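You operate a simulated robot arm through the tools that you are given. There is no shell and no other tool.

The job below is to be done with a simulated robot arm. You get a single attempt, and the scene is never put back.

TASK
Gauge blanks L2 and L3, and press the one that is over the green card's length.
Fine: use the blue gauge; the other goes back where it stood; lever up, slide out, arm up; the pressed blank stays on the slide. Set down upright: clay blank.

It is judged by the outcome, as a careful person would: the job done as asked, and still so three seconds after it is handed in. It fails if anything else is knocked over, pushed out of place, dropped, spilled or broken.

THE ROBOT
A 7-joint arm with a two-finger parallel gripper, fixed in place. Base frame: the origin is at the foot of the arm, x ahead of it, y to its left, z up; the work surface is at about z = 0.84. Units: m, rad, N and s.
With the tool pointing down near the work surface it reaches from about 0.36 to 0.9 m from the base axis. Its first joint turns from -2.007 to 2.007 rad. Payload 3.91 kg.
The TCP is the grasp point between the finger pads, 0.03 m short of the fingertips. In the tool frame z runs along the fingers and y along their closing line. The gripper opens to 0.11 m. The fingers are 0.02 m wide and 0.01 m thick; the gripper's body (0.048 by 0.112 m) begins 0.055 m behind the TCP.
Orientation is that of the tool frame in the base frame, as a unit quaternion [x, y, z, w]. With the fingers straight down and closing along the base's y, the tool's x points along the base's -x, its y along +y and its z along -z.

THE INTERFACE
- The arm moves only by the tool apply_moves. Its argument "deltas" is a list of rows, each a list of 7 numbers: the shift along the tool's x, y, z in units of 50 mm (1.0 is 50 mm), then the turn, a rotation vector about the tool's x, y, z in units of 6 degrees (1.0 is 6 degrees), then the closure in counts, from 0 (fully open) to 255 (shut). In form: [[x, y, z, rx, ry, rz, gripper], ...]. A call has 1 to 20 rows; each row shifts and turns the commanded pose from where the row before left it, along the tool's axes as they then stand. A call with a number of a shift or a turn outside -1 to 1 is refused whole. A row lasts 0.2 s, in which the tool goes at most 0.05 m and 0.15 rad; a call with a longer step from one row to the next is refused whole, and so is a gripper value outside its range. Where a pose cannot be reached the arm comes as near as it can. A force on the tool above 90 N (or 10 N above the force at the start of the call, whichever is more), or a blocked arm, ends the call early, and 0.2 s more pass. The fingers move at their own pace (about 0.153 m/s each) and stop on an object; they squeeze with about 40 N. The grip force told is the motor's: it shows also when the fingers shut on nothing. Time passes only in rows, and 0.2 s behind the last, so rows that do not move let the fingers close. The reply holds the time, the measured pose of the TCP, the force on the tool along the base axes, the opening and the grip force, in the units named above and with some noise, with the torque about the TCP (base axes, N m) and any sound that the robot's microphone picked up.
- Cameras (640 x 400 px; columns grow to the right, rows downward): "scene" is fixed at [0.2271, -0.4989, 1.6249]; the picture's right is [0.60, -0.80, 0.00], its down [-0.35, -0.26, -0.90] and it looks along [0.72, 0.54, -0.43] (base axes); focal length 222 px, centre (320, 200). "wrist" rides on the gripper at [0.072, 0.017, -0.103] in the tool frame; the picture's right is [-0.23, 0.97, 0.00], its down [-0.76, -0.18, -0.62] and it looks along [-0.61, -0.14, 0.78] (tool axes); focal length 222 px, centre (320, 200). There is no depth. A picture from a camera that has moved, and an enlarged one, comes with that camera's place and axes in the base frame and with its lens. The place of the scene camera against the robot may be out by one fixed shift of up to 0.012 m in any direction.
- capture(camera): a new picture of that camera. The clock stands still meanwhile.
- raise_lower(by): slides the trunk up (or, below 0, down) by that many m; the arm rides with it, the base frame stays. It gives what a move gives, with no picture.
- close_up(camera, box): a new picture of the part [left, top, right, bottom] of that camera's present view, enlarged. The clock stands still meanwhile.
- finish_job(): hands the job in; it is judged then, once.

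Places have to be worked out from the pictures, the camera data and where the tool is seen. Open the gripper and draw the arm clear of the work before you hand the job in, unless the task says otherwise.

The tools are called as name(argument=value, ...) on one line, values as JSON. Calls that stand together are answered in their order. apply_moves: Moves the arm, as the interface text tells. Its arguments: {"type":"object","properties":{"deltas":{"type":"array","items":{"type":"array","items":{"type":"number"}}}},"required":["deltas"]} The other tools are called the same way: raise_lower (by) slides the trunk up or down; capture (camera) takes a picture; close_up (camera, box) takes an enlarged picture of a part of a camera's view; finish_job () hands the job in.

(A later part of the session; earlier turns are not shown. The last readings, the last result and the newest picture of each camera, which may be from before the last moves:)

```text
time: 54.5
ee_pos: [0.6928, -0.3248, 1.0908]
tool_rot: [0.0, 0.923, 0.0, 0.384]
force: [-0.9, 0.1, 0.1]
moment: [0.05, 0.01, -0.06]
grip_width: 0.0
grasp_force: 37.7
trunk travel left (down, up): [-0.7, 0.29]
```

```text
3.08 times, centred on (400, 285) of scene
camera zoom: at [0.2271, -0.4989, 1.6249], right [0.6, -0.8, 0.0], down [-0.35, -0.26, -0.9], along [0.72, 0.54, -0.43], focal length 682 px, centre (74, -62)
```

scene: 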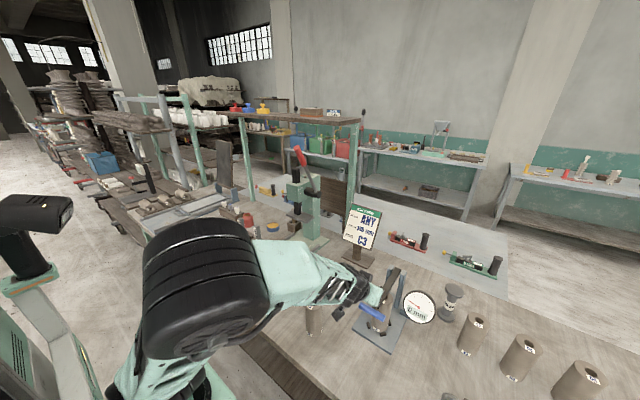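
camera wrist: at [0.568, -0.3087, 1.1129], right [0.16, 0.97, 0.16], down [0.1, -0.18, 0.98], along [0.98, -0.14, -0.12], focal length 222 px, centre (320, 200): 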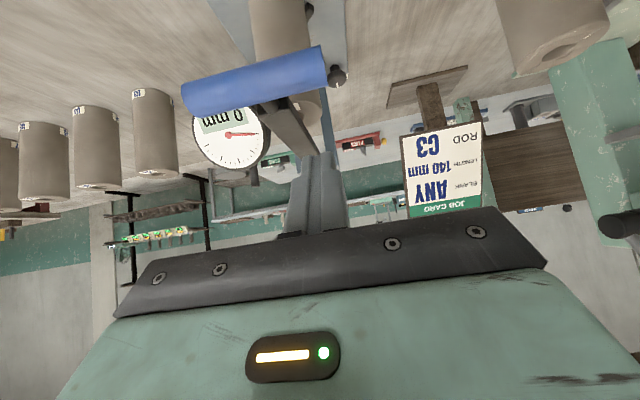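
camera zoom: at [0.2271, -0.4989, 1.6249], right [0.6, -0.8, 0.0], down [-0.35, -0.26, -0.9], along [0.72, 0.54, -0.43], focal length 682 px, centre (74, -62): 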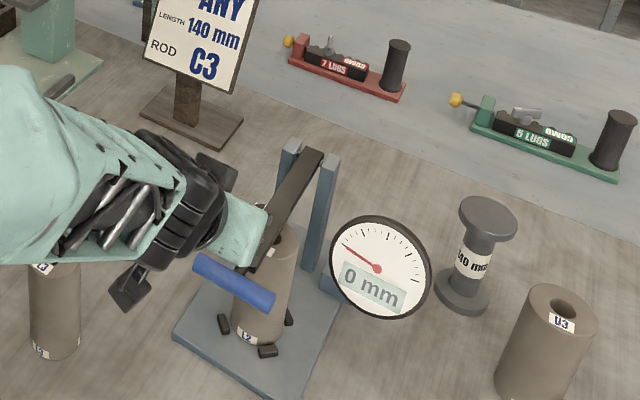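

The arm has swung down ahead of my fingers and appears to be resting on the blank. I'll check the dial closely.

close_up(camera="scene", box=[395, 280, 445, 330])

close_up(camera="scene", box=[360, 255, 420, 325])

close_up(camera="wrist", box=[180, 0, 360, 180])

```text
8.00 times, centred on (420, 305) of scene
camera zoom: at [0.2271, -0.4989, 1.6249], right [0.6, -0.8, 0.0], down [-0.35, -0.26, -0.9], along [0.72, 0.54, -0.43], focal length 1774 px, centre (-480, -640)
```

zoom: 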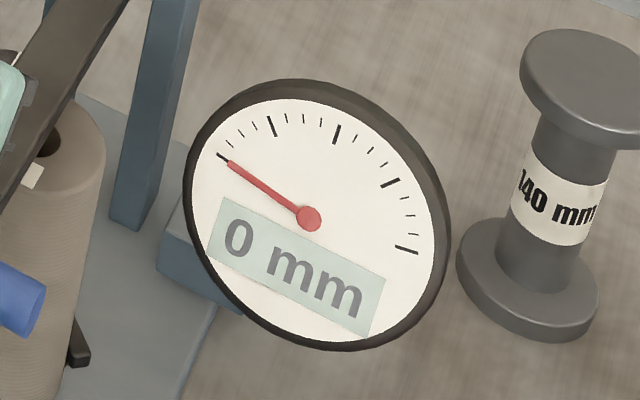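

```text
5.71 times, centred on (390, 290) of scene
camera zoom: at [0.2271, -0.4989, 1.6249], right [0.6, -0.8, 0.0], down [-0.35, -0.26, -0.9], along [0.72, 0.54, -0.43], focal length 1267 px, centre (-80, -314)
```

zoom: 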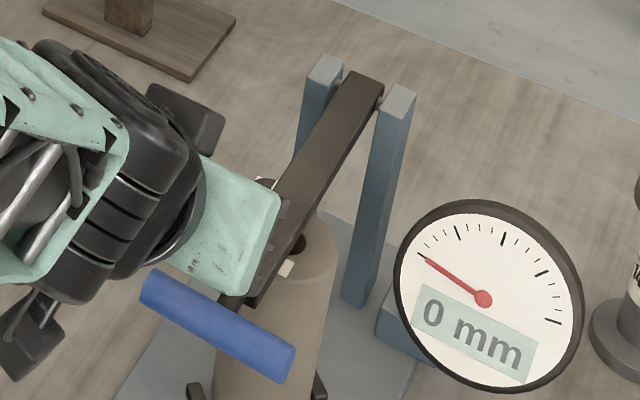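

```text
2.22 times, centred on (270, 90) of wrist
camera zoom: at [0.568, -0.3087, 1.1129], right [0.16, 0.97, 0.16], down [0.1, -0.18, 0.98], along [0.98, -0.14, -0.12], focal length 494 px, centre (431, 444)
```

zoom: 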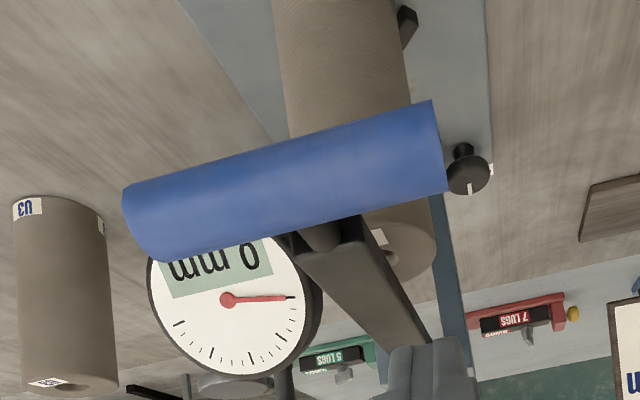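

The picture may have been taken mid-fall. I'll wait a few rows and look at the dial again.

apply_moves(deltas=[[0, 0, 0, 0, 0, 0, 255], [0, 0, 0, 0, 0, 0, 255], [0, 0, 0, 0, 0, 0, 255], [0, 0, 0, 0, 0, 0, 255], [0, 0, 0, 0, 0, 0, 255]])

close_up(camera="scene", box=[360, 255, 450, 340])

close_up(camera="wrist", box=[180, 0, 360, 180])

```text
time: 55.7
ee_pos: [0.6926, -0.3246, 1.0904]
tool_rot: [0.0, 0.924, 0.0, 0.383]
force: [0.7, 0.5, 0.5]
moment: [0.01, -0.01, 0.0]
grip_width: 0.0001
grasp_force: 38.3
trunk travel left (down, up): [-0.7, 0.29]
```

```text
4.71 times, centred on (405, 298) of scene
camera zoom: at [0.2271, -0.4989, 1.6249], right [0.6, -0.8, 0.0], down [-0.35, -0.26, -0.9], along [0.72, 0.54, -0.43], focal length 1043 px, centre (-80, -259)
```

zoom: 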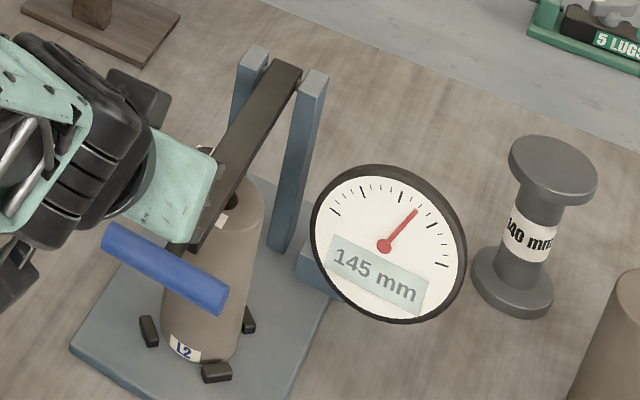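

```text
2.22 times, centred on (270, 90) of wrist
camera zoom: at [0.5682, -0.3087, 1.1131], right [0.16, 0.97, 0.16], down [0.1, -0.18, 0.98], along [0.98, -0.14, -0.12], focal length 494 px, centre (431, 444)
```

zoom: 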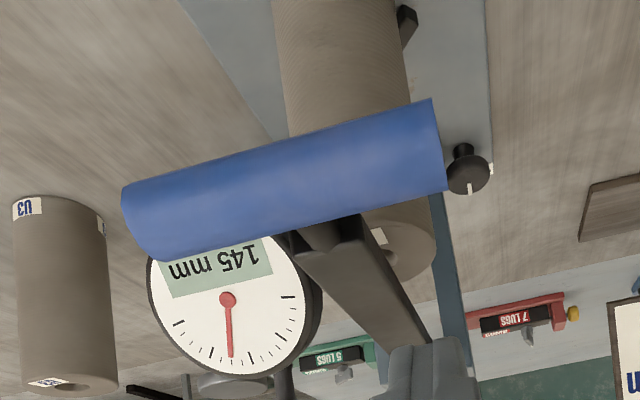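

The dial now reads about 145 mm. I'll zoom in to be sure.

close_up(camera="scene", box=[395, 285, 445, 330])

```text
8.89 times, centred on (420, 308) of scene
camera zoom: at [0.2271, -0.4989, 1.6249], right [0.6, -0.8, 0.0], down [-0.35, -0.26, -0.9], along [0.72, 0.54, -0.43], focal length 1971 px, centre (-569, -756)
```

zoom: 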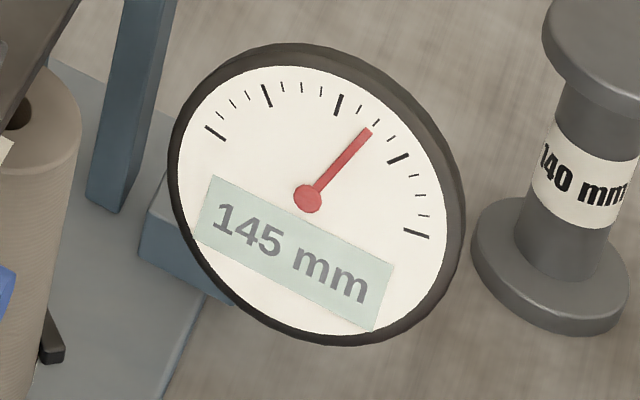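

L2 reads 145 mm. To raise the gauge arm I'll slip the closed fingers around to the underside of the handle: back off, down in front, then forward beneath it.

apply_moves(deltas=[[0, -0.04, -0.7, 0, 0, 0, 255], [0.7, 0, 0, 0, 0, 0, 255], [0.7, 0, 0, 0, 0, 0, 255], [0.7, 0, 0, 0, 0, 0, 255], [0, 0, 0, 0, 0, 0, 255]])

capture(camera="wrist")

close_up(camera="scene", box=[330, 230, 450, 350])

```text
time: 56.9
ee_pos: [0.5962, -0.3285, 1.0401]
tool_rot: [0.0, 0.923, 0.0, 0.385]
force: [0.3, 0.4, 0.5]
moment: [0.05, 0.02, -0.01]
grip_width: 0.0
grasp_force: 37.8
trunk travel left (down, up): [-0.7, 0.29]
```

```text
taken
camera wrist: at [0.4728, -0.312, 1.063], right [0.16, 0.97, 0.16], down [0.1, -0.18, 0.98], along [0.98, -0.14, -0.12], focal length 222 px, centre (320, 200)
```

wrist: 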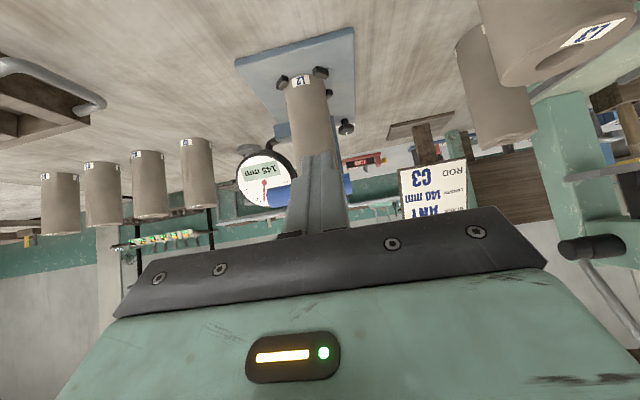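

```text
3.33 times, centred on (390, 290) of scene
camera zoom: at [0.2271, -0.4989, 1.6249], right [0.6, -0.8, 0.0], down [-0.35, -0.26, -0.9], along [0.72, 0.54, -0.43], focal length 739 px, centre (87, -100)
```

zoom: 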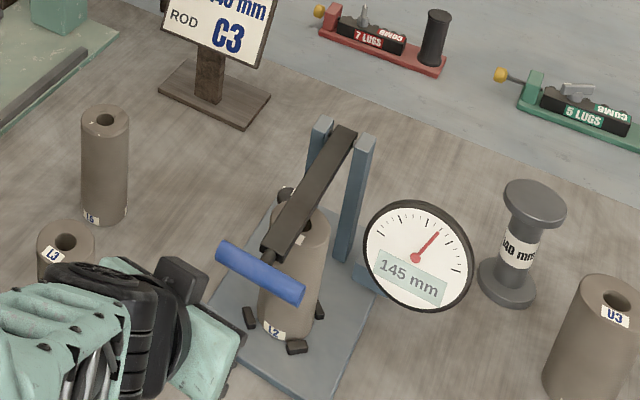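

My fingers are now in front of and below the handle. I'll go forward under it and bring it up to near contact.

apply_moves(deltas=[[0, 0, 0.8, 0, 0, 0, 255], [0, 0, 0.8, 0, 0, 0, 255], [-0.25, 0, 0, 0, 0, 0, 255], [-0.2, 0, 0, 0, 0, 0, 255], [0, 0, 0, 0, 0, 0, 255]])

capture(camera="wrist")

close_up(camera="scene", box=[330, 230, 450, 350])

```text
time: 58.1
ee_pos: [0.6687, -0.3278, 0.9977]
tool_rot: [0.0, 0.923, 0.0, 0.384]
force: [0.9, 0.2, 0.5]
moment: [0.0, -0.02, 0.02]
grip_width: 0.0
grasp_force: 37.9
trunk travel left (down, up): [-0.7, 0.29]
```

```text
taken
camera wrist: at [0.5449, -0.3115, 1.0202], right [0.16, 0.97, 0.16], down [0.1, -0.18, 0.98], along [0.98, -0.14, -0.12], focal length 222 px, centre (320, 200)
```

wrist: 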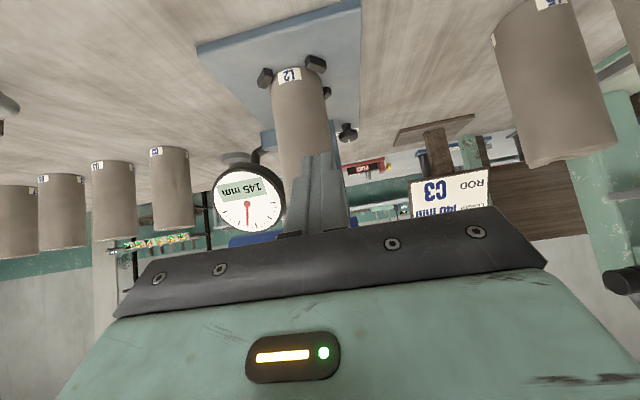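

```text
3.33 times, centred on (390, 290) of scene
camera zoom: at [0.2271, -0.4989, 1.6249], right [0.6, -0.8, 0.0], down [-0.35, -0.26, -0.9], along [0.72, 0.54, -0.43], focal length 739 px, centre (87, -100)
```

zoom: 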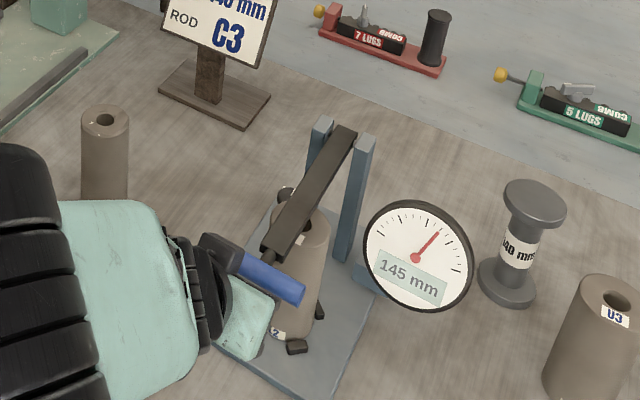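

The elbow has swung close to the scene camera, so I'll check the whole scene for clearance around L3.

capture(camera="scene")

```text
taken
```

scene: 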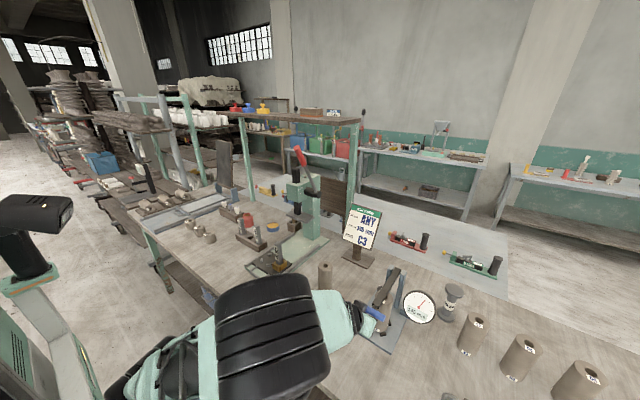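

The elbow is high and well clear of L3. I'll lift the handle along its arc, first to about 60°, and check.

apply_moves(deltas=[[-0.24, 0, 0, 0, 0, 0, 255], [-0.237, 0, -0.19, 0, 0, 0, 255], [-0.237, 0, -0.19, 0, 0, 0, 255], [-0.331, 0, -0.191, 0, 0, 0, 255], [-0.331, 0, -0.191, 0, 0, 0, 255], [-0.359, 0, -0.131, 0, 0, 0, 255], [-0.359, 0, -0.131, 0, 0, 0, 255], [0, 0, 0, 0, 0, 0, 255]])

capture(camera="wrist")

close_up(camera="scene", box=[330, 210, 450, 350])

```text
time: 59.9
ee_pos: [0.706, -0.3273, 1.1092]
tool_rot: [0.0, 0.923, 0.0, 0.384]
force: [-1.5, 0.4, -1.1]
moment: [0.02, -0.02, 0.0]
grip_width: 0.0002
grasp_force: 37.8
trunk travel left (down, up): [-0.7, 0.29]
```

```text
taken
camera wrist: at [0.5812, -0.3108, 1.1312], right [0.16, 0.97, 0.16], down [0.1, -0.18, 0.98], along [0.98, -0.14, -0.12], focal length 222 px, centre (320, 200)
```

wrist: 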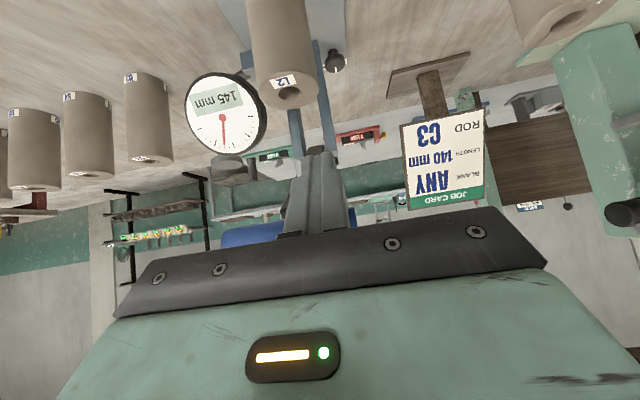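

```text
2.86 times, centred on (390, 280) of scene
camera zoom: at [0.2271, -0.4989, 1.6249], right [0.6, -0.8, 0.0], down [-0.35, -0.26, -0.9], along [0.72, 0.54, -0.43], focal length 633 px, centre (120, -29)
```

zoom: 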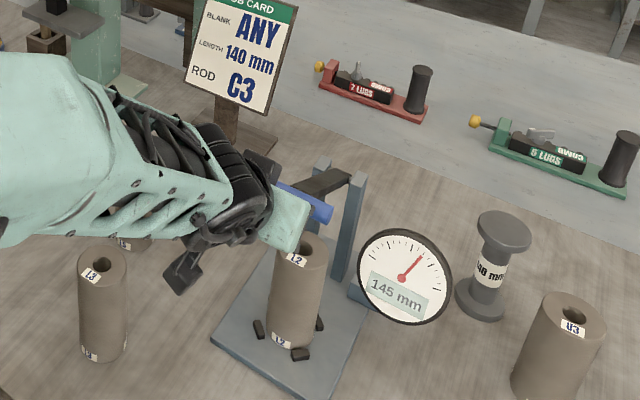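

The handle is rising and L2 is undisturbed; the dial keeps the reading. I'll continue the arc up to about 25°.

apply_moves(deltas=[[-0.376, 0, -0.066, 0, 0, 0, 255], [-0.376, 0, -0.066, 0, 0, 0, 255], [-0.382, 0, 0, 0, 0, 0, 255], [-0.382, 0, 0, 0, 0, 0, 255], [-0.376, 0, 0.066, 0, 0, 0, 255], [-0.376, 0, 0.066, 0, 0, 0, 255], [-0.359, 0, 0.131, 0, 0, 0, 255], [0, 0, 0, 0, 0, 0, 255]])

capture(camera="wrist")

close_up(camera="scene", box=[330, 190, 450, 330])

```text
time: 61.7
ee_pos: [0.8018, -0.3277, 1.1956]
tool_rot: [0.0, 0.923, 0.0, 0.384]
force: [-0.1, -0.8, 0.4]
moment: [-0.02, 0.02, 0.06]
grip_width: 0.0
grasp_force: 38.0
trunk travel left (down, up): [-0.7, 0.29]
```

```text
taken
camera wrist: at [0.678, -0.3115, 1.2183], right [0.16, 0.97, 0.16], down [0.1, -0.18, 0.98], along [0.98, -0.14, -0.12], focal length 222 px, centre (320, 200)
```

wrist: 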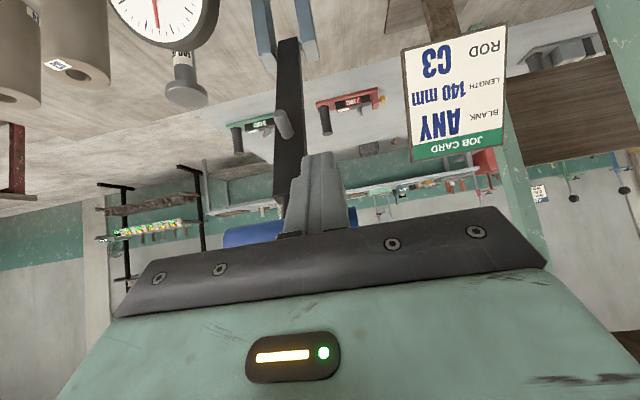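

```text
2.86 times, centred on (390, 260) of scene
camera zoom: at [0.2271, -0.4989, 1.6249], right [0.6, -0.8, 0.0], down [-0.35, -0.26, -0.9], along [0.72, 0.54, -0.43], focal length 633 px, centre (120, 29)
```

zoom: 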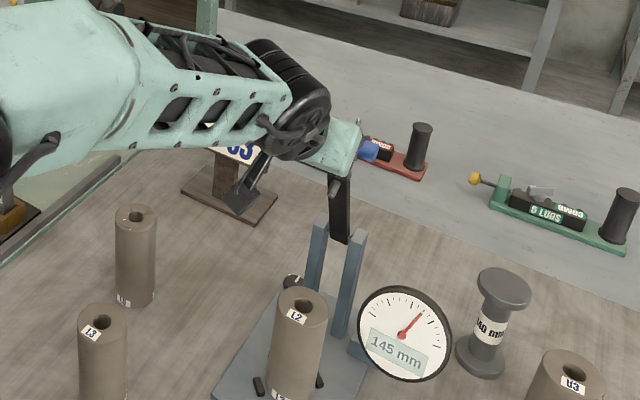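

The arm is at about 22° now. I'll push the rest of the way to its original 12° position and watch for a stop force.

apply_moves(deltas=[[-0.25, 0, 0.06, 0, 0, 0, 255], [-0.25, 0, 0.06, 0, 0, 0, 255], [-0.2, 0, 0.06, 0, 0, 0, 255], [0, 0, 0, 0, 0, 0, 255]])

capture(camera="wrist")

close_up(camera="scene", box=[330, 190, 450, 330])

```text
time: 62.7
ee_pos: [0.8295, -0.3283, 1.2144]
tool_rot: [0.001, 0.925, 0.001, 0.38]
force: [-34.3, 5.3, -18.9]
moment: [-0.08, -0.21, 0.07]
grip_width: 0.0
grasp_force: 38.2
trunk travel left (down, up): [-0.7, 0.29]
```

```text
taken
camera wrist: at [0.7071, -0.3123, 1.2375], right [0.16, 0.97, 0.16], down [0.1, -0.18, 0.98], along [0.98, -0.14, -0.13], focal length 222 px, centre (320, 200)
```

wrist: 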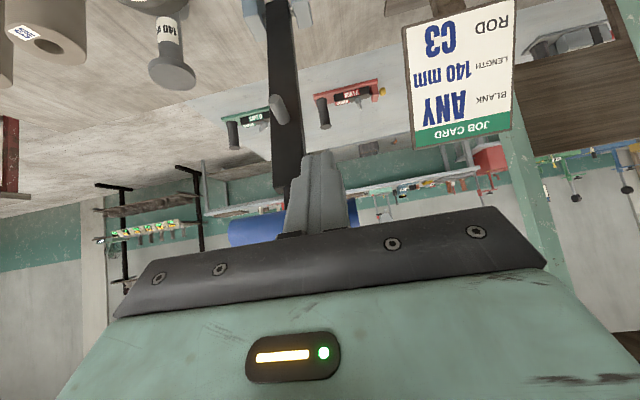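

```text
2.86 times, centred on (390, 260) of scene
camera zoom: at [0.2271, -0.4989, 1.6249], right [0.6, -0.8, 0.0], down [-0.35, -0.26, -0.9], along [0.72, 0.54, -0.43], focal length 633 px, centre (120, 29)
```

zoom: 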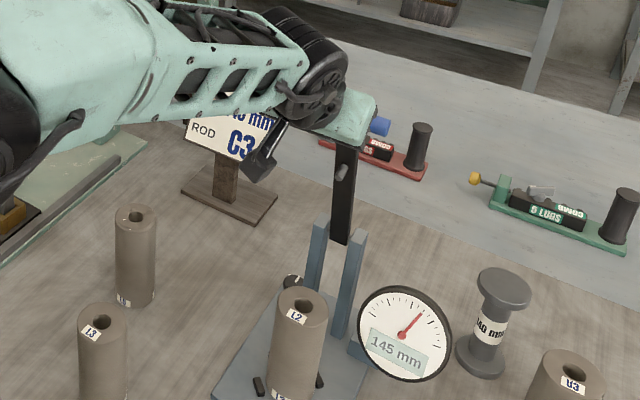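

It has reached its stop (about 39 N reaction). I'll back off gently and see that the arm stays up.

apply_moves(deltas=[[0.15, 0, 0, 0, 0, 0, 255], [0.3, 0, 0, 0, 0, 0, 255], [0.5, 0, 0, 0, 0, 0, 255], [0.2, 0, -0.8, 0, 0, 0, 255], [0, 0, 0, 0, 0, 0, 255], [0, 0, 0, 0, 0, 0, 255]])

capture(camera="wrist")

close_up(camera="scene", box=[330, 190, 450, 330])

```text
time: 64.1
ee_pos: [0.7654, -0.3284, 1.2027]
tool_rot: [0.0, 0.923, 0.001, 0.384]
force: [-0.5, -0.2, -0.3]
moment: [-0.02, -0.01, -0.01]
grip_width: 0.0002
grasp_force: 37.4
trunk travel left (down, up): [-0.7, 0.29]
```

```text
taken
camera wrist: at [0.6414, -0.3124, 1.2257], right [0.16, 0.97, 0.16], down [0.1, -0.18, 0.98], along [0.98, -0.14, -0.12], focal length 222 px, centre (320, 200)
```

wrist: 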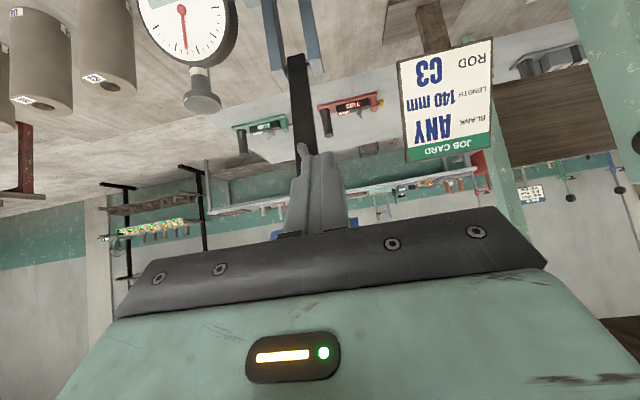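

```text
2.86 times, centred on (390, 260) of scene
camera zoom: at [0.2271, -0.4989, 1.6249], right [0.6, -0.8, 0.0], down [-0.35, -0.26, -0.9], along [0.72, 0.54, -0.43], focal length 633 px, centre (120, 29)
```

zoom: 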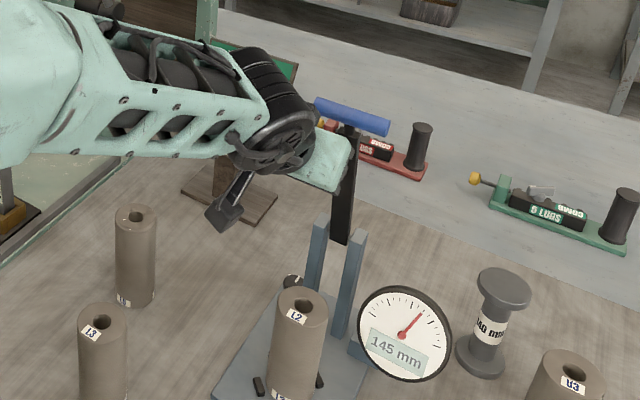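

The arm is up and stays there; the dial holds 145 mm. Next I back away, lower the trunk, return to the 24° tilt and open, to take L2 off.

apply_moves(deltas=[[0.68, 0, -0.68, 0, 0, 0, 255], [0.68, 0, -0.68, 0, 0, 0, 255], [0, -0.45, 0, 0, 1, 0, 60], [0, 0, 0, 0, 1, 0, 60], [0, 0, 0, 0, 1, 0, 60], [0, 0, 0, 0, 0.5, 0, 60], [0, 0, 0, 0, 0, 0, 60]])

raise_lower(by=-0.15)

capture(camera="wrist")

```text
time: 65.7
ee_pos: [0.6687, -0.3512, 1.2041]
tool_rot: [0.0, 0.978, 0.0, 0.209]
force: [0.1, -0.1, 0.5]
moment: [-0.02, -0.04, 0.01]
grip_width: 0.0842
grasp_force: 0.0
trunk travel left (down, up): [-0.7, 0.29]
```

```text
time: 67.4
ee_pos: [0.6704, -0.3512, 1.0537]
tool_rot: [0.0, 0.978, 0.0, 0.21]
force: [-0.5, 0.6, -0.1]
moment: [0.0, 0.0, -0.01]
grip_width: 0.0843
grasp_force: 0.1
trunk travel left (down, up): [-0.55, 0.44]
```

```text
taken
camera wrist: at [0.5617, -0.3341, 1.1192], right [0.21, 0.97, 0.09], down [0.44, -0.18, 0.88], along [0.87, -0.14, -0.47], focal length 222 px, centre (320, 200)
```

wrist: 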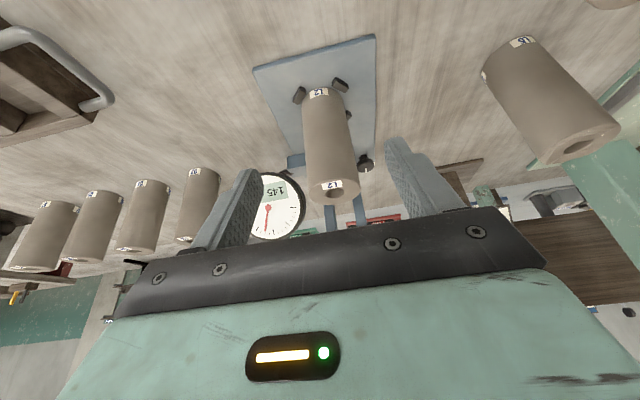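

L2 stands straight ahead. I'll move to the pre-grasp point and slide in along the tool axis, as I left it.

apply_moves(deltas=[[-0.645, 0, 0.2, 0, 0, 0, 60], [-0.645, 0, 0.2, 0, 0, 0, 60], [0, 0, 0, 0, 0, 0, 60]])

close_up(camera="wrist", box=[230, 0, 430, 200])

```text
time: 68.2
ee_pos: [0.7363, -0.3497, 1.061]
tool_rot: [0.001, 0.978, 0.0, 0.209]
force: [0.1, 0.2, -1.3]
moment: [-0.02, -0.02, 0.01]
grip_width: 0.084
grasp_force: 0.0
trunk travel left (down, up): [-0.55, 0.44]
```

```text
2.00 times, centred on (330, 100) of wrist
camera zoom: at [0.6286, -0.3328, 1.1266], right [0.21, 0.97, 0.09], down [0.44, -0.18, 0.88], along [0.87, -0.14, -0.47], focal length 444 px, centre (300, 400)
```

zoom: 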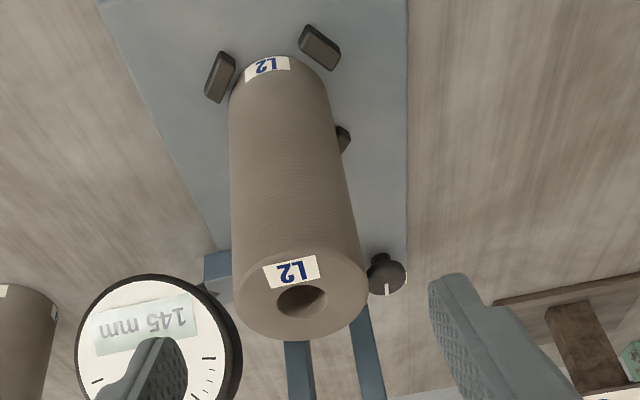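

L2 is at about (0.7815, -0.352). I'll slide in along the tool axis and grasp.

apply_moves(deltas=[[0, -0.04, 0.8, 0, 0, 0, 60], [0, 0, 0.8, 0, 0, 0, 60], [0, 0, 0.6, 0, 0, 0, 60], [0, 0, 0, 0, 0, 0, 60]])

capture(camera="wrist")

```text
time: 69.2
ee_pos: [0.7824, -0.3519, 0.9617]
tool_rot: [0.0, 0.978, 0.0, 0.21]
force: [-0.1, -1.0, 0.8]
moment: [0.0, -0.01, 0.0]
grip_width: 0.0843
grasp_force: 0.0
trunk travel left (down, up): [-0.55, 0.44]
```

```text
taken
camera wrist: at [0.6738, -0.3361, 1.0271], right [0.21, 0.97, 0.09], down [0.44, -0.18, 0.88], along [0.87, -0.14, -0.47], focal length 222 px, centre (320, 200)
```

wrist: 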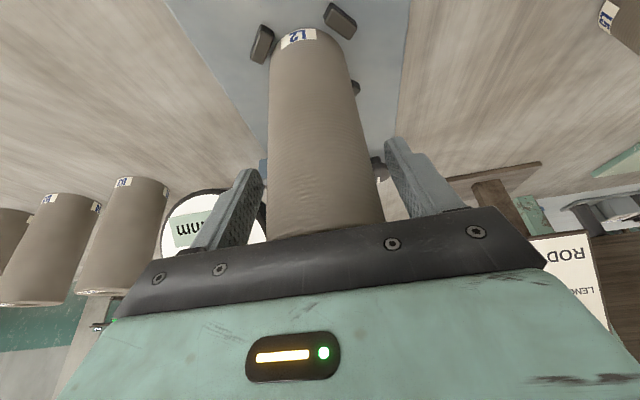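

The fingers straddle L2 well. I'll close, lift straight up, and carry it back along the same route.

apply_moves(deltas=[[0, 0, 0, 0, 0, 0, 255], [0, 0, 0, 0, 0, 0, 255], [0, 0, 0, 0, 0, 0, 255], [-0.16, 0, -0.36, 0, 0, 0, 255], [-0.36, 0, -0.82, 0, 0, 0, 255], [-0.36, 0, -0.82, 0, 0, 0, 255], [-0.36, 0, -0.82, 0, 0, 0, 255], [-0.2, 0, -0.46, 0, 0, 0, 255], [0.88, 0, -0.39, 0, 0, 0, 255], [0.88, 0, -0.39, 0, 0, 0, 255], [0.92, 0, -0.39, 0, 0, 0, 255], [0, 0, 0, 0, 0, 0, 255]])

capture(camera="wrist")

capture(camera="scene")

```text
time: 71.8
ee_pos: [0.6343, -0.3507, 1.1386]
tool_rot: [-0.001, 0.978, 0.001, 0.208]
force: [0.5, -0.1, -5.3]
moment: [0.01, -0.01, 0.04]
grip_width: 0.0598
grasp_force: 39.9
trunk travel left (down, up): [-0.55, 0.44]
```

```text
taken
camera wrist: at [0.5268, -0.3345, 1.2053], right [0.21, 0.97, 0.09], down [0.44, -0.18, 0.88], along [0.87, -0.14, -0.47], focal length 222 px, centre (320, 200)
```

wrist: 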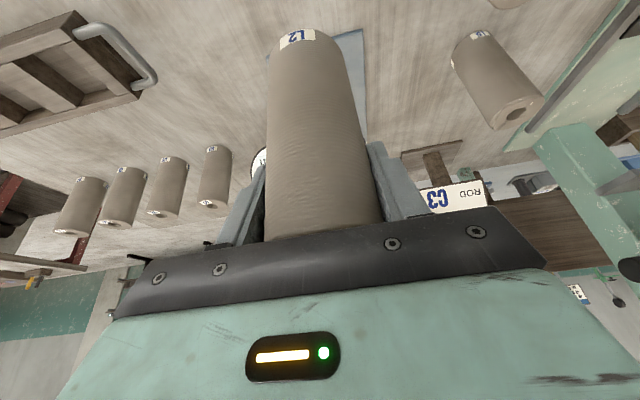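

```text
taken
```

scene: 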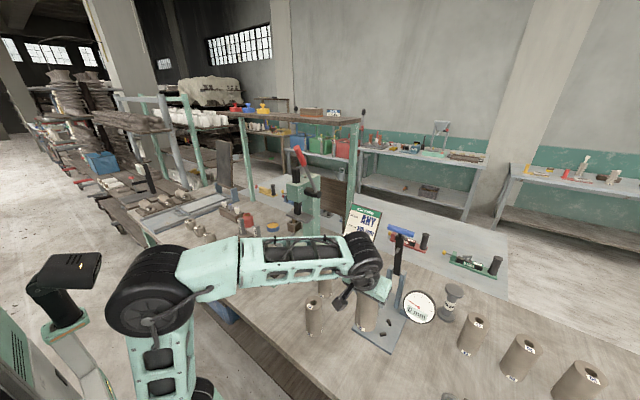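

Carrying L2 back over to its spot (0.633, -0.0365), passing above L3, then lowering most of the way.

apply_moves(deltas=[[0, 0.9, 0, 0, 0, 0, 255], [0, 0.9, 0, 0, 0, 0, 255], [0, 0.9, 0, 0, 0, 0, 255], [0, 0.9, 0, 0, 0, 0, 255], [0, 0.9, 0, 0, 0, 0, 255], [0, 0.9, 0, 0, 0, 0, 255], [0, 0.88, 0, 0, 0, 0, 255], [0.35, 0, 0.8, 0, 0, 0, 255], [0.35, 0, 0.8, 0, 0, 0, 255], [0.35, 0, 0.8, 0, 0, 0, 255], [0, 0, 0, 0, 0, 0, 255]])

capture(camera="wrist")

capture(camera="scene")

```text
time: 74.2
ee_pos: [0.6364, -0.0363, 1.0091]
tool_rot: [0.0, 0.978, 0.0, 0.209]
force: [-0.6, -0.1, -6.0]
moment: [-0.01, -0.01, 0.01]
grip_width: 0.0597
grasp_force: 39.8
trunk travel left (down, up): [-0.55, 0.44]
```

```text
taken
camera wrist: at [0.5283, -0.0205, 1.0736], right [0.21, 0.97, 0.09], down [0.44, -0.18, 0.88], along [0.87, -0.14, -0.47], focal length 222 px, centre (320, 200)
```

wrist: 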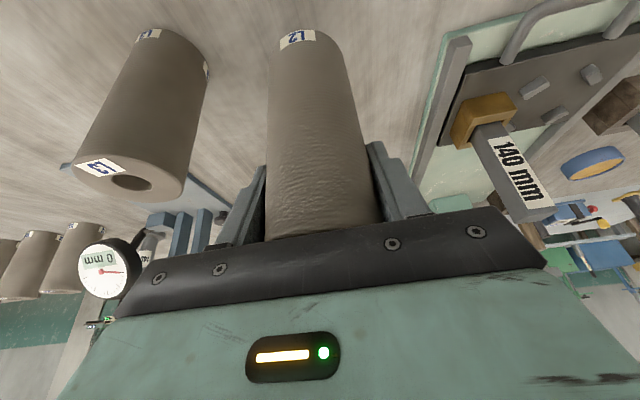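

```text
taken
```

scene: 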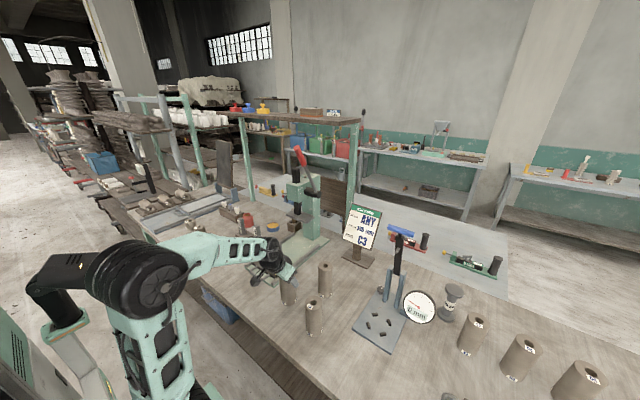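

The dial has reset to 0 after L2's removal. I'm 3 mm too far in x, so I'll correct that while lowering to just above the table.

apply_moves(deltas=[[0.27, 0.01, 0.45, 0, 0, 0, 255], [0.2, 0, 0.46, 0, 0, 0, 255], [0, 0, 0, 0, 0, 0, 255]])

```text
time: 75.0
ee_pos: [0.6329, -0.0374, 0.9587]
tool_rot: [0.0, 0.978, -0.001, 0.209]
force: [0.1, 1.0, -5.3]
moment: [-0.04, 0.0, 0.01]
grip_width: 0.06
grasp_force: 39.7
trunk travel left (down, up): [-0.55, 0.44]
```

At (0.633, -0.037, 0.9587), still hanging. I'll lower another 5 mm.

apply_moves(deltas=[[0.041, 0, 0.091, 0, 0, 0, 255], [0.012, 0, 0.027, 0, 0, 0, 255], [0, 0, 0, 0, 0, 0, 255]])

```text
time: 75.8
ee_pos: [0.6333, -0.0374, 0.9515]
tool_rot: [0.001, 0.978, -0.001, 0.208]
force: [0.1, 0.2, -5.0]
moment: [0.01, 0.04, 0.03]
grip_width: 0.0598
grasp_force: 39.8
trunk travel left (down, up): [-0.55, 0.44]
```

Not quite down yet, so a further 1.5 mm.

apply_moves(deltas=[[0.012, 0, 0.027, 0, 0, 0, 255], [0, 0, 0, 0, 0, 0, 255]])

```text
time: 76.4
ee_pos: [0.6324, -0.0361, 0.9488]
tool_rot: [-0.001, 0.978, 0.0, 0.209]
force: [-0.6, 0.1, -5.1]
moment: [0.02, 0.01, -0.01]
grip_width: 0.0599
grasp_force: 39.8
trunk travel left (down, up): [-0.55, 0.44]
```

Still hanging (-5.1 N), so another 1.5 mm.

apply_moves(deltas=[[0.012, 0, 0.027, 0, 0, 0, 255], [0, 0, 0, 0, 0, 0, 255]])

```text
time: 77.0
ee_pos: [0.632, -0.037, 0.9498]
tool_rot: [0.0, 0.978, 0.001, 0.21]
force: [-2.1, -0.3, 8.9]
moment: [-0.28, 0.59, -0.03]
grip_width: 0.0597
grasp_force: 40.0
trunk travel left (down, up): [-0.55, 0.44]
```

L2 is on the table (+9 N). I'll release it and retreat along the tool axis.

apply_moves(deltas=[[-0.004, 0, -0.008, 0, 0, 0, 255], [0, 0, 0, 0, 0, 0, 200], [0, 0, 0, 0, 0, 0, 80], [0, 0, 0, 0, 0, 0, 60], [0, 0, 0, 0, 0, 0, 60], [0, 0, -0.5, 0, 0, 0, 60], [0, 0, -0.9, 0, 0, 0, 60], [0, 0, -0.9, 0, 0, 0, 60], [0, 0, 0, 0, 0, 0, 60]])

capture(camera="wrist")

close_up(camera="wrist", box=[60, 0, 400, 200])

```text
time: 79.0
ee_pos: [0.5838, -0.037, 1.0528]
tool_rot: [0.0, 0.978, 0.001, 0.209]
force: [-0.5, -0.2, -0.2]
moment: [0.0, 0.04, 0.02]
grip_width: 0.0841
grasp_force: 0.1
trunk travel left (down, up): [-0.55, 0.44]
```

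```text
taken
camera wrist: at [0.476, -0.0201, 1.1195], right [0.21, 0.97, 0.09], down [0.44, -0.18, 0.88], along [0.87, -0.14, -0.47], focal length 222 px, centre (320, 200)
```

wrist: 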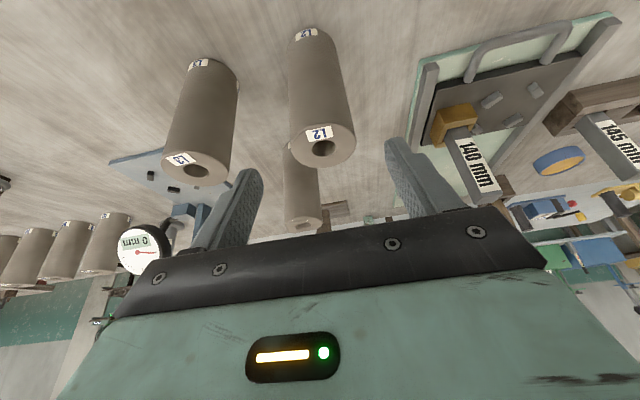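

```text
1.88 times, centred on (230, 100) of wrist
camera zoom: at [0.476, -0.0201, 1.1195], right [0.21, 0.97, 0.09], down [0.44, -0.18, 0.88], along [0.87, -0.14, -0.47], focal length 418 px, centre (489, 388)
```

zoom: 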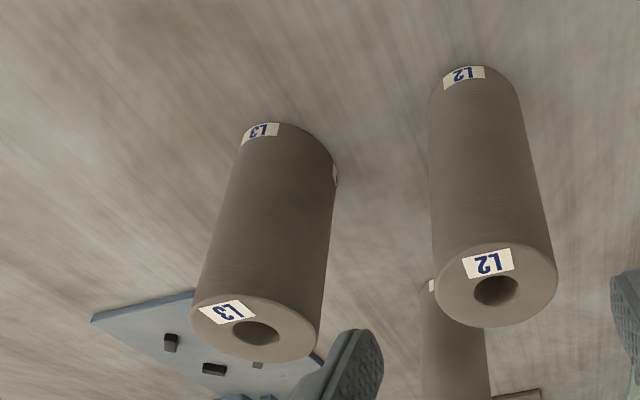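

L2 is upright at (0.6315, -0.0367), its original spot. L3 is at about (0.628, -0.163). I'll shift over in y and check alignment before sliding in.

apply_moves(deltas=[[0, -0.9, 0, 0, 0, 0, 60], [0, -0.9, 0, 0, 0, 0, 60], [0.02, -0.72, -0.02, 0, 0, 0, 60], [0, 0, 0, 0, 0, 0, 60]])

close_up(camera="wrist", box=[220, 0, 420, 200])

capture(camera="wrist")

```text
time: 80.0
ee_pos: [0.5831, -0.1641, 1.0558]
tool_rot: [0.0, 0.978, 0.001, 0.208]
force: [-0.5, -0.2, -0.8]
moment: [0.0, -0.02, -0.01]
grip_width: 0.0841
grasp_force: 0.0
trunk travel left (down, up): [-0.55, 0.44]
```

```text
2.00 times, centred on (320, 100) of wrist
camera zoom: at [0.4751, -0.1472, 1.1217], right [0.21, 0.97, 0.09], down [0.44, -0.18, 0.88], along [0.87, -0.14, -0.47], focal length 444 px, centre (320, 400)
```

zoom: 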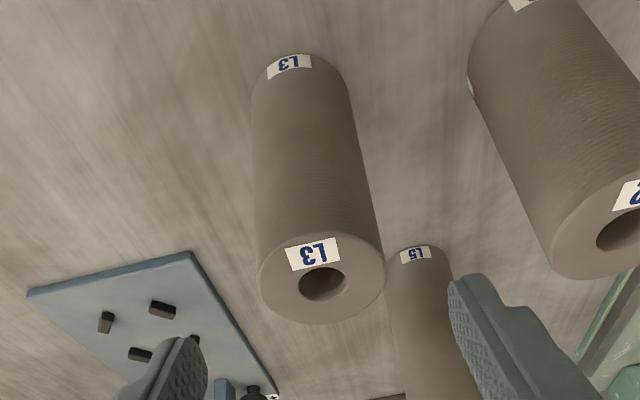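

```text
taken
camera wrist: at [0.4751, -0.1472, 1.1217], right [0.21, 0.97, 0.09], down [0.44, -0.18, 0.88], along [0.87, -0.14, -0.47], focal length 222 px, centre (320, 200)
```

wrist: 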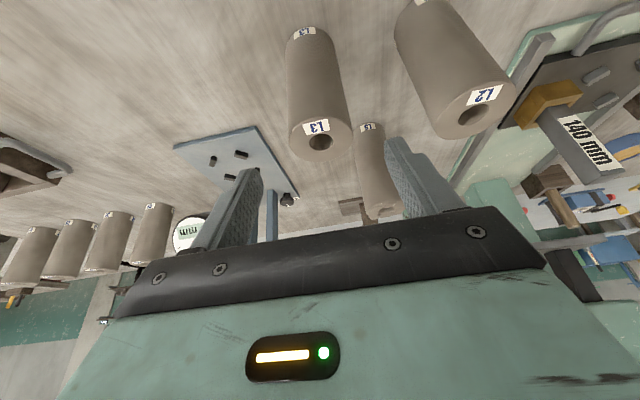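

L3 is aligned at (0.629, -0.165). I'll slide in along the tool axis to grasp height and close.

apply_moves(deltas=[[0, -0.01, 0.8, 0, 0, 0, 60], [0, 0, 0.8, 0, 0, 0, 60], [0, 0, 0.7, 0, 0, 0, 60], [0, 0, 0, 0, 0, 0, 60], [0, 0, 0, 0, 0, 0, 255], [0, 0, 0, 0, 0, 0, 255], [0, 0, 0, 0, 0, 0, 255], [0, 0, 0, 0, 0, 0, 255]])

capture(camera="wrist")

```text
time: 81.8
ee_pos: [0.6298, -0.1628, 0.9475]
tool_rot: [0.0, 0.978, -0.001, 0.209]
force: [1.2, -1.6, 0.6]
moment: [-0.05, -0.16, -0.02]
grip_width: 0.0599
grasp_force: 40.0
trunk travel left (down, up): [-0.55, 0.44]
```

```text
taken
camera wrist: at [0.5223, -0.1471, 1.0137], right [0.21, 0.97, 0.09], down [0.44, -0.18, 0.88], along [0.87, -0.14, -0.47], focal length 222 px, centre (320, 200)
```

wrist: 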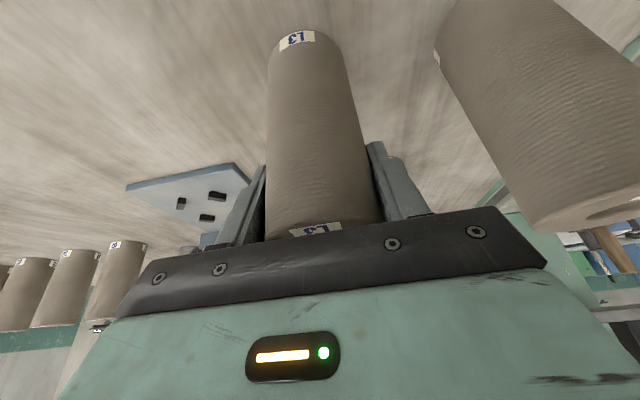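

L3 is gripped. I'll lift it and carry it over the gauge pegs, then check alignment.

apply_moves(deltas=[[-0.16, 0, -0.36, 0, 0, 0, 255], [-0.36, 0, -0.82, 0, 0, 0, 255], [-0.36, 0, -0.82, 0, 0, 0, 255], [-0.36, 0, -0.82, 0, 0, 0, 255], [-0.36, 0, -0.82, 0, 0, 0, 255], [0, -0.9, 0, 0, 0, 0, 255], [0, -0.9, 0, 0, 0, 0, 255], [0, -0.9, 0, 0, 0, 0, 255], [0, -0.9, 0, 0, 0, 0, 255], [0, -0.14, 0, 0, 0, 0, 255], [-0.9, 0, 0.4, 0, 0, 0, 255], [-0.9, 0, 0.4, 0, 0, 0, 255], [-0.9, 0, 0.4, 0, 0, 0, 255], [0, 0, 0, 0, 0, 0, 255]])

capture(camera="wrist")

capture(camera="scene")

```text
time: 84.8
ee_pos: [0.7764, -0.3533, 1.1456]
tool_rot: [0.0, 0.978, 0.0, 0.209]
force: [-0.1, -0.2, -6.2]
moment: [0.04, 0.03, -0.03]
grip_width: 0.06
grasp_force: 40.0
trunk travel left (down, up): [-0.55, 0.44]
```

```text
taken
camera wrist: at [0.6683, -0.3353, 1.2115], right [0.21, 0.97, 0.09], down [0.44, -0.18, 0.88], along [0.87, -0.14, -0.47], focal length 222 px, centre (320, 200)
```

wrist: 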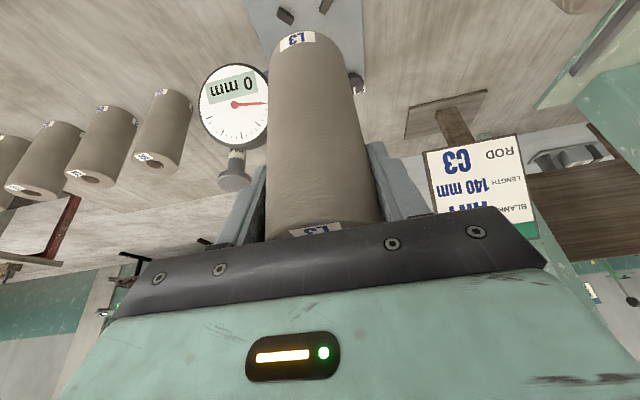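

```text
taken
```

scene: 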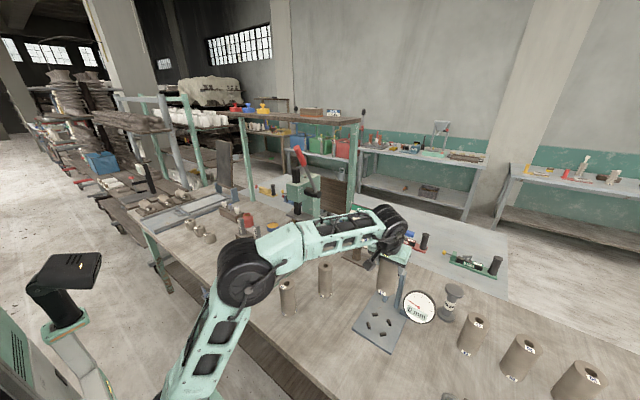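

Same approach pose as before with L2. I'll lower to just above the pegs, then correct.

apply_moves(deltas=[[0.273, 0, 0.645, 0, 0, 0, 255], [0.273, 0, 0.645, 0, 0, 0, 255], [0.273, 0, 0.645, 0, 0, 0, 255], [0.273, 0, 0.645, 0, 0, 0, 255], [0, 0, 0, 0, 0, 0, 255]])

close_up(camera="wrist", box=[200, 0, 400, 120])

close_up(camera="scene", box=[350, 275, 420, 345])

```text
time: 86.0
ee_pos: [0.7806, -0.3505, 1.0029]
tool_rot: [0.001, 0.978, 0.0, 0.209]
force: [-0.3, 0.2, -5.6]
moment: [-0.02, -0.02, -0.02]
grip_width: 0.0595
grasp_force: 39.7
trunk travel left (down, up): [-0.55, 0.44]
```

```text
3.20 times, centred on (300, 60) of wrist
camera zoom: at [0.6729, -0.3349, 1.0684], right [0.21, 0.97, 0.09], down [0.44, -0.18, 0.88], along [0.87, -0.14, -0.47], focal length 711 px, centre (384, 648)
```

zoom: 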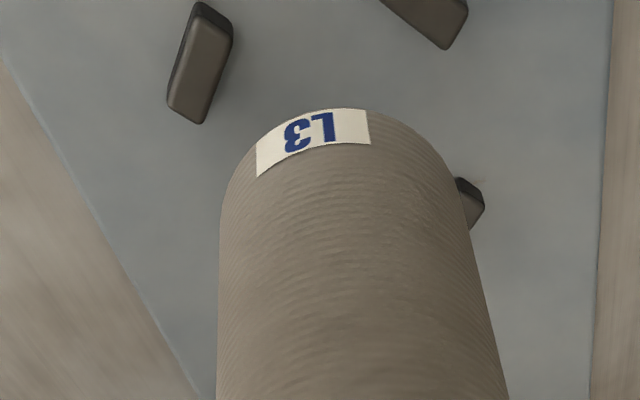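

```text
5.71 times, centred on (385, 310) of scene
camera zoom: at [0.2271, -0.4989, 1.6249], right [0.6, -0.8, 0.0], down [-0.35, -0.26, -0.9], along [0.72, 0.54, -0.43], focal length 1267 px, centre (-51, -429)
```

zoom: 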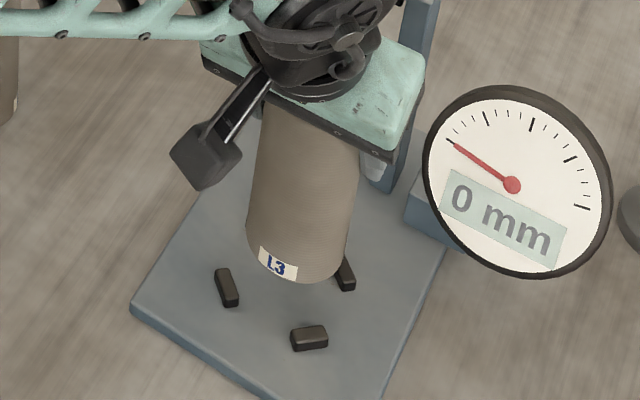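

L3 sits centred over the pegs, TCP (0.7806, -0.3515). I'll lower 36 mm, to just above the plate.

apply_moves(deltas=[[0.147, 0, 0.33, 0, 0, 0, 255], [0.147, 0, 0.33, 0, 0, 0, 255], [0, 0, 0, 0, 0, 0, 255]])

close_up(camera="wrist", box=[200, 0, 400, 120])

close_up(camera="scene", box=[350, 275, 420, 345])

```text
time: 86.8
ee_pos: [0.7813, -0.3528, 0.9689]
tool_rot: [0.0, 0.978, 0.001, 0.209]
force: [0.3, 0.2, -4.9]
moment: [-0.01, 0.01, 0.0]
grip_width: 0.0598
grasp_force: 40.2
trunk travel left (down, up): [-0.55, 0.44]
```

```text
3.20 times, centred on (300, 60) of wrist
camera zoom: at [0.6729, -0.3358, 1.035], right [0.21, 0.97, 0.09], down [0.44, -0.18, 0.88], along [0.87, -0.14, -0.47], focal length 711 px, centre (384, 648)
```

zoom: 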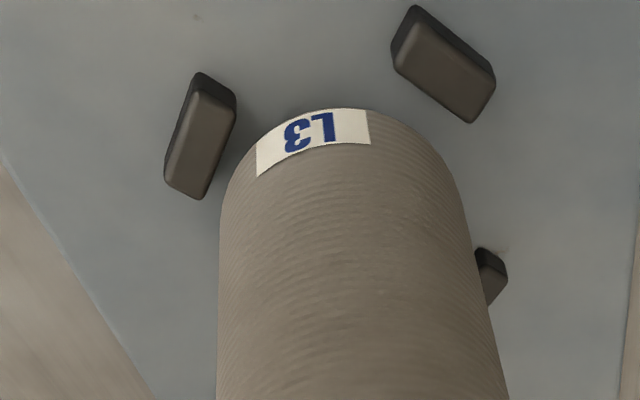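

```text
5.71 times, centred on (385, 310) of scene
camera zoom: at [0.2271, -0.4989, 1.6249], right [0.6, -0.8, 0.0], down [-0.35, -0.26, -0.9], along [0.72, 0.54, -0.43], focal length 1267 px, centre (-51, -429)
```

zoom: 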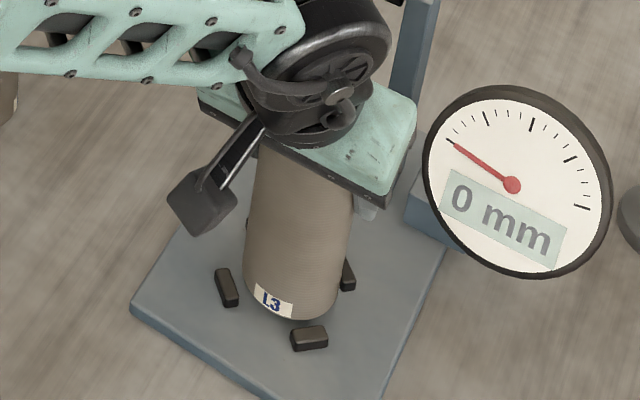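

It's entering cleanly. A +1.5 mm nudge in y and 6 mm further down.

apply_moves(deltas=[[0.049, 0.03, 0.11, 0, 0, 0, 255], [0.012, 0, 0.027, 0, 0, 0, 255], [0, 0, 0, 0, 0, 0, 255]])

```text
time: 87.6
ee_pos: [0.7818, -0.3512, 0.9625]
tool_rot: [0.0, 0.978, 0.0, 0.209]
force: [-0.1, 0.1, -5.2]
moment: [0.0, 0.01, 0.06]
grip_width: 0.0599
grasp_force: 40.1
trunk travel left (down, up): [-0.55, 0.44]
```

Still hanging free at 0.9625, so 1.5 mm more.

apply_moves(deltas=[[0.012, 0, 0.027, 0, 0, 0, 255], [0, 0, 0, 0, 0, 0, 255]])

```text
time: 88.2
ee_pos: [0.7807, -0.3519, 0.9605]
tool_rot: [0.0, 0.978, 0.001, 0.208]
force: [0.7, 0.0, -5.3]
moment: [-0.01, -0.01, 0.02]
grip_width: 0.0599
grasp_force: 40.3
trunk travel left (down, up): [-0.55, 0.44]
```

Still free; another 1.5 mm.

apply_moves(deltas=[[0.012, 0, 0.027, 0, 0, 0, 255], [0, 0, 0, 0, 0, 0, 255]])

```text
time: 88.8
ee_pos: [0.7828, -0.3509, 0.9595]
tool_rot: [0.0, 0.978, 0.0, 0.21]
force: [-2.1, -1.0, 3.8]
moment: [0.11, 0.36, 0.01]
grip_width: 0.0599
grasp_force: 39.8
trunk travel left (down, up): [-0.55, 0.44]
```

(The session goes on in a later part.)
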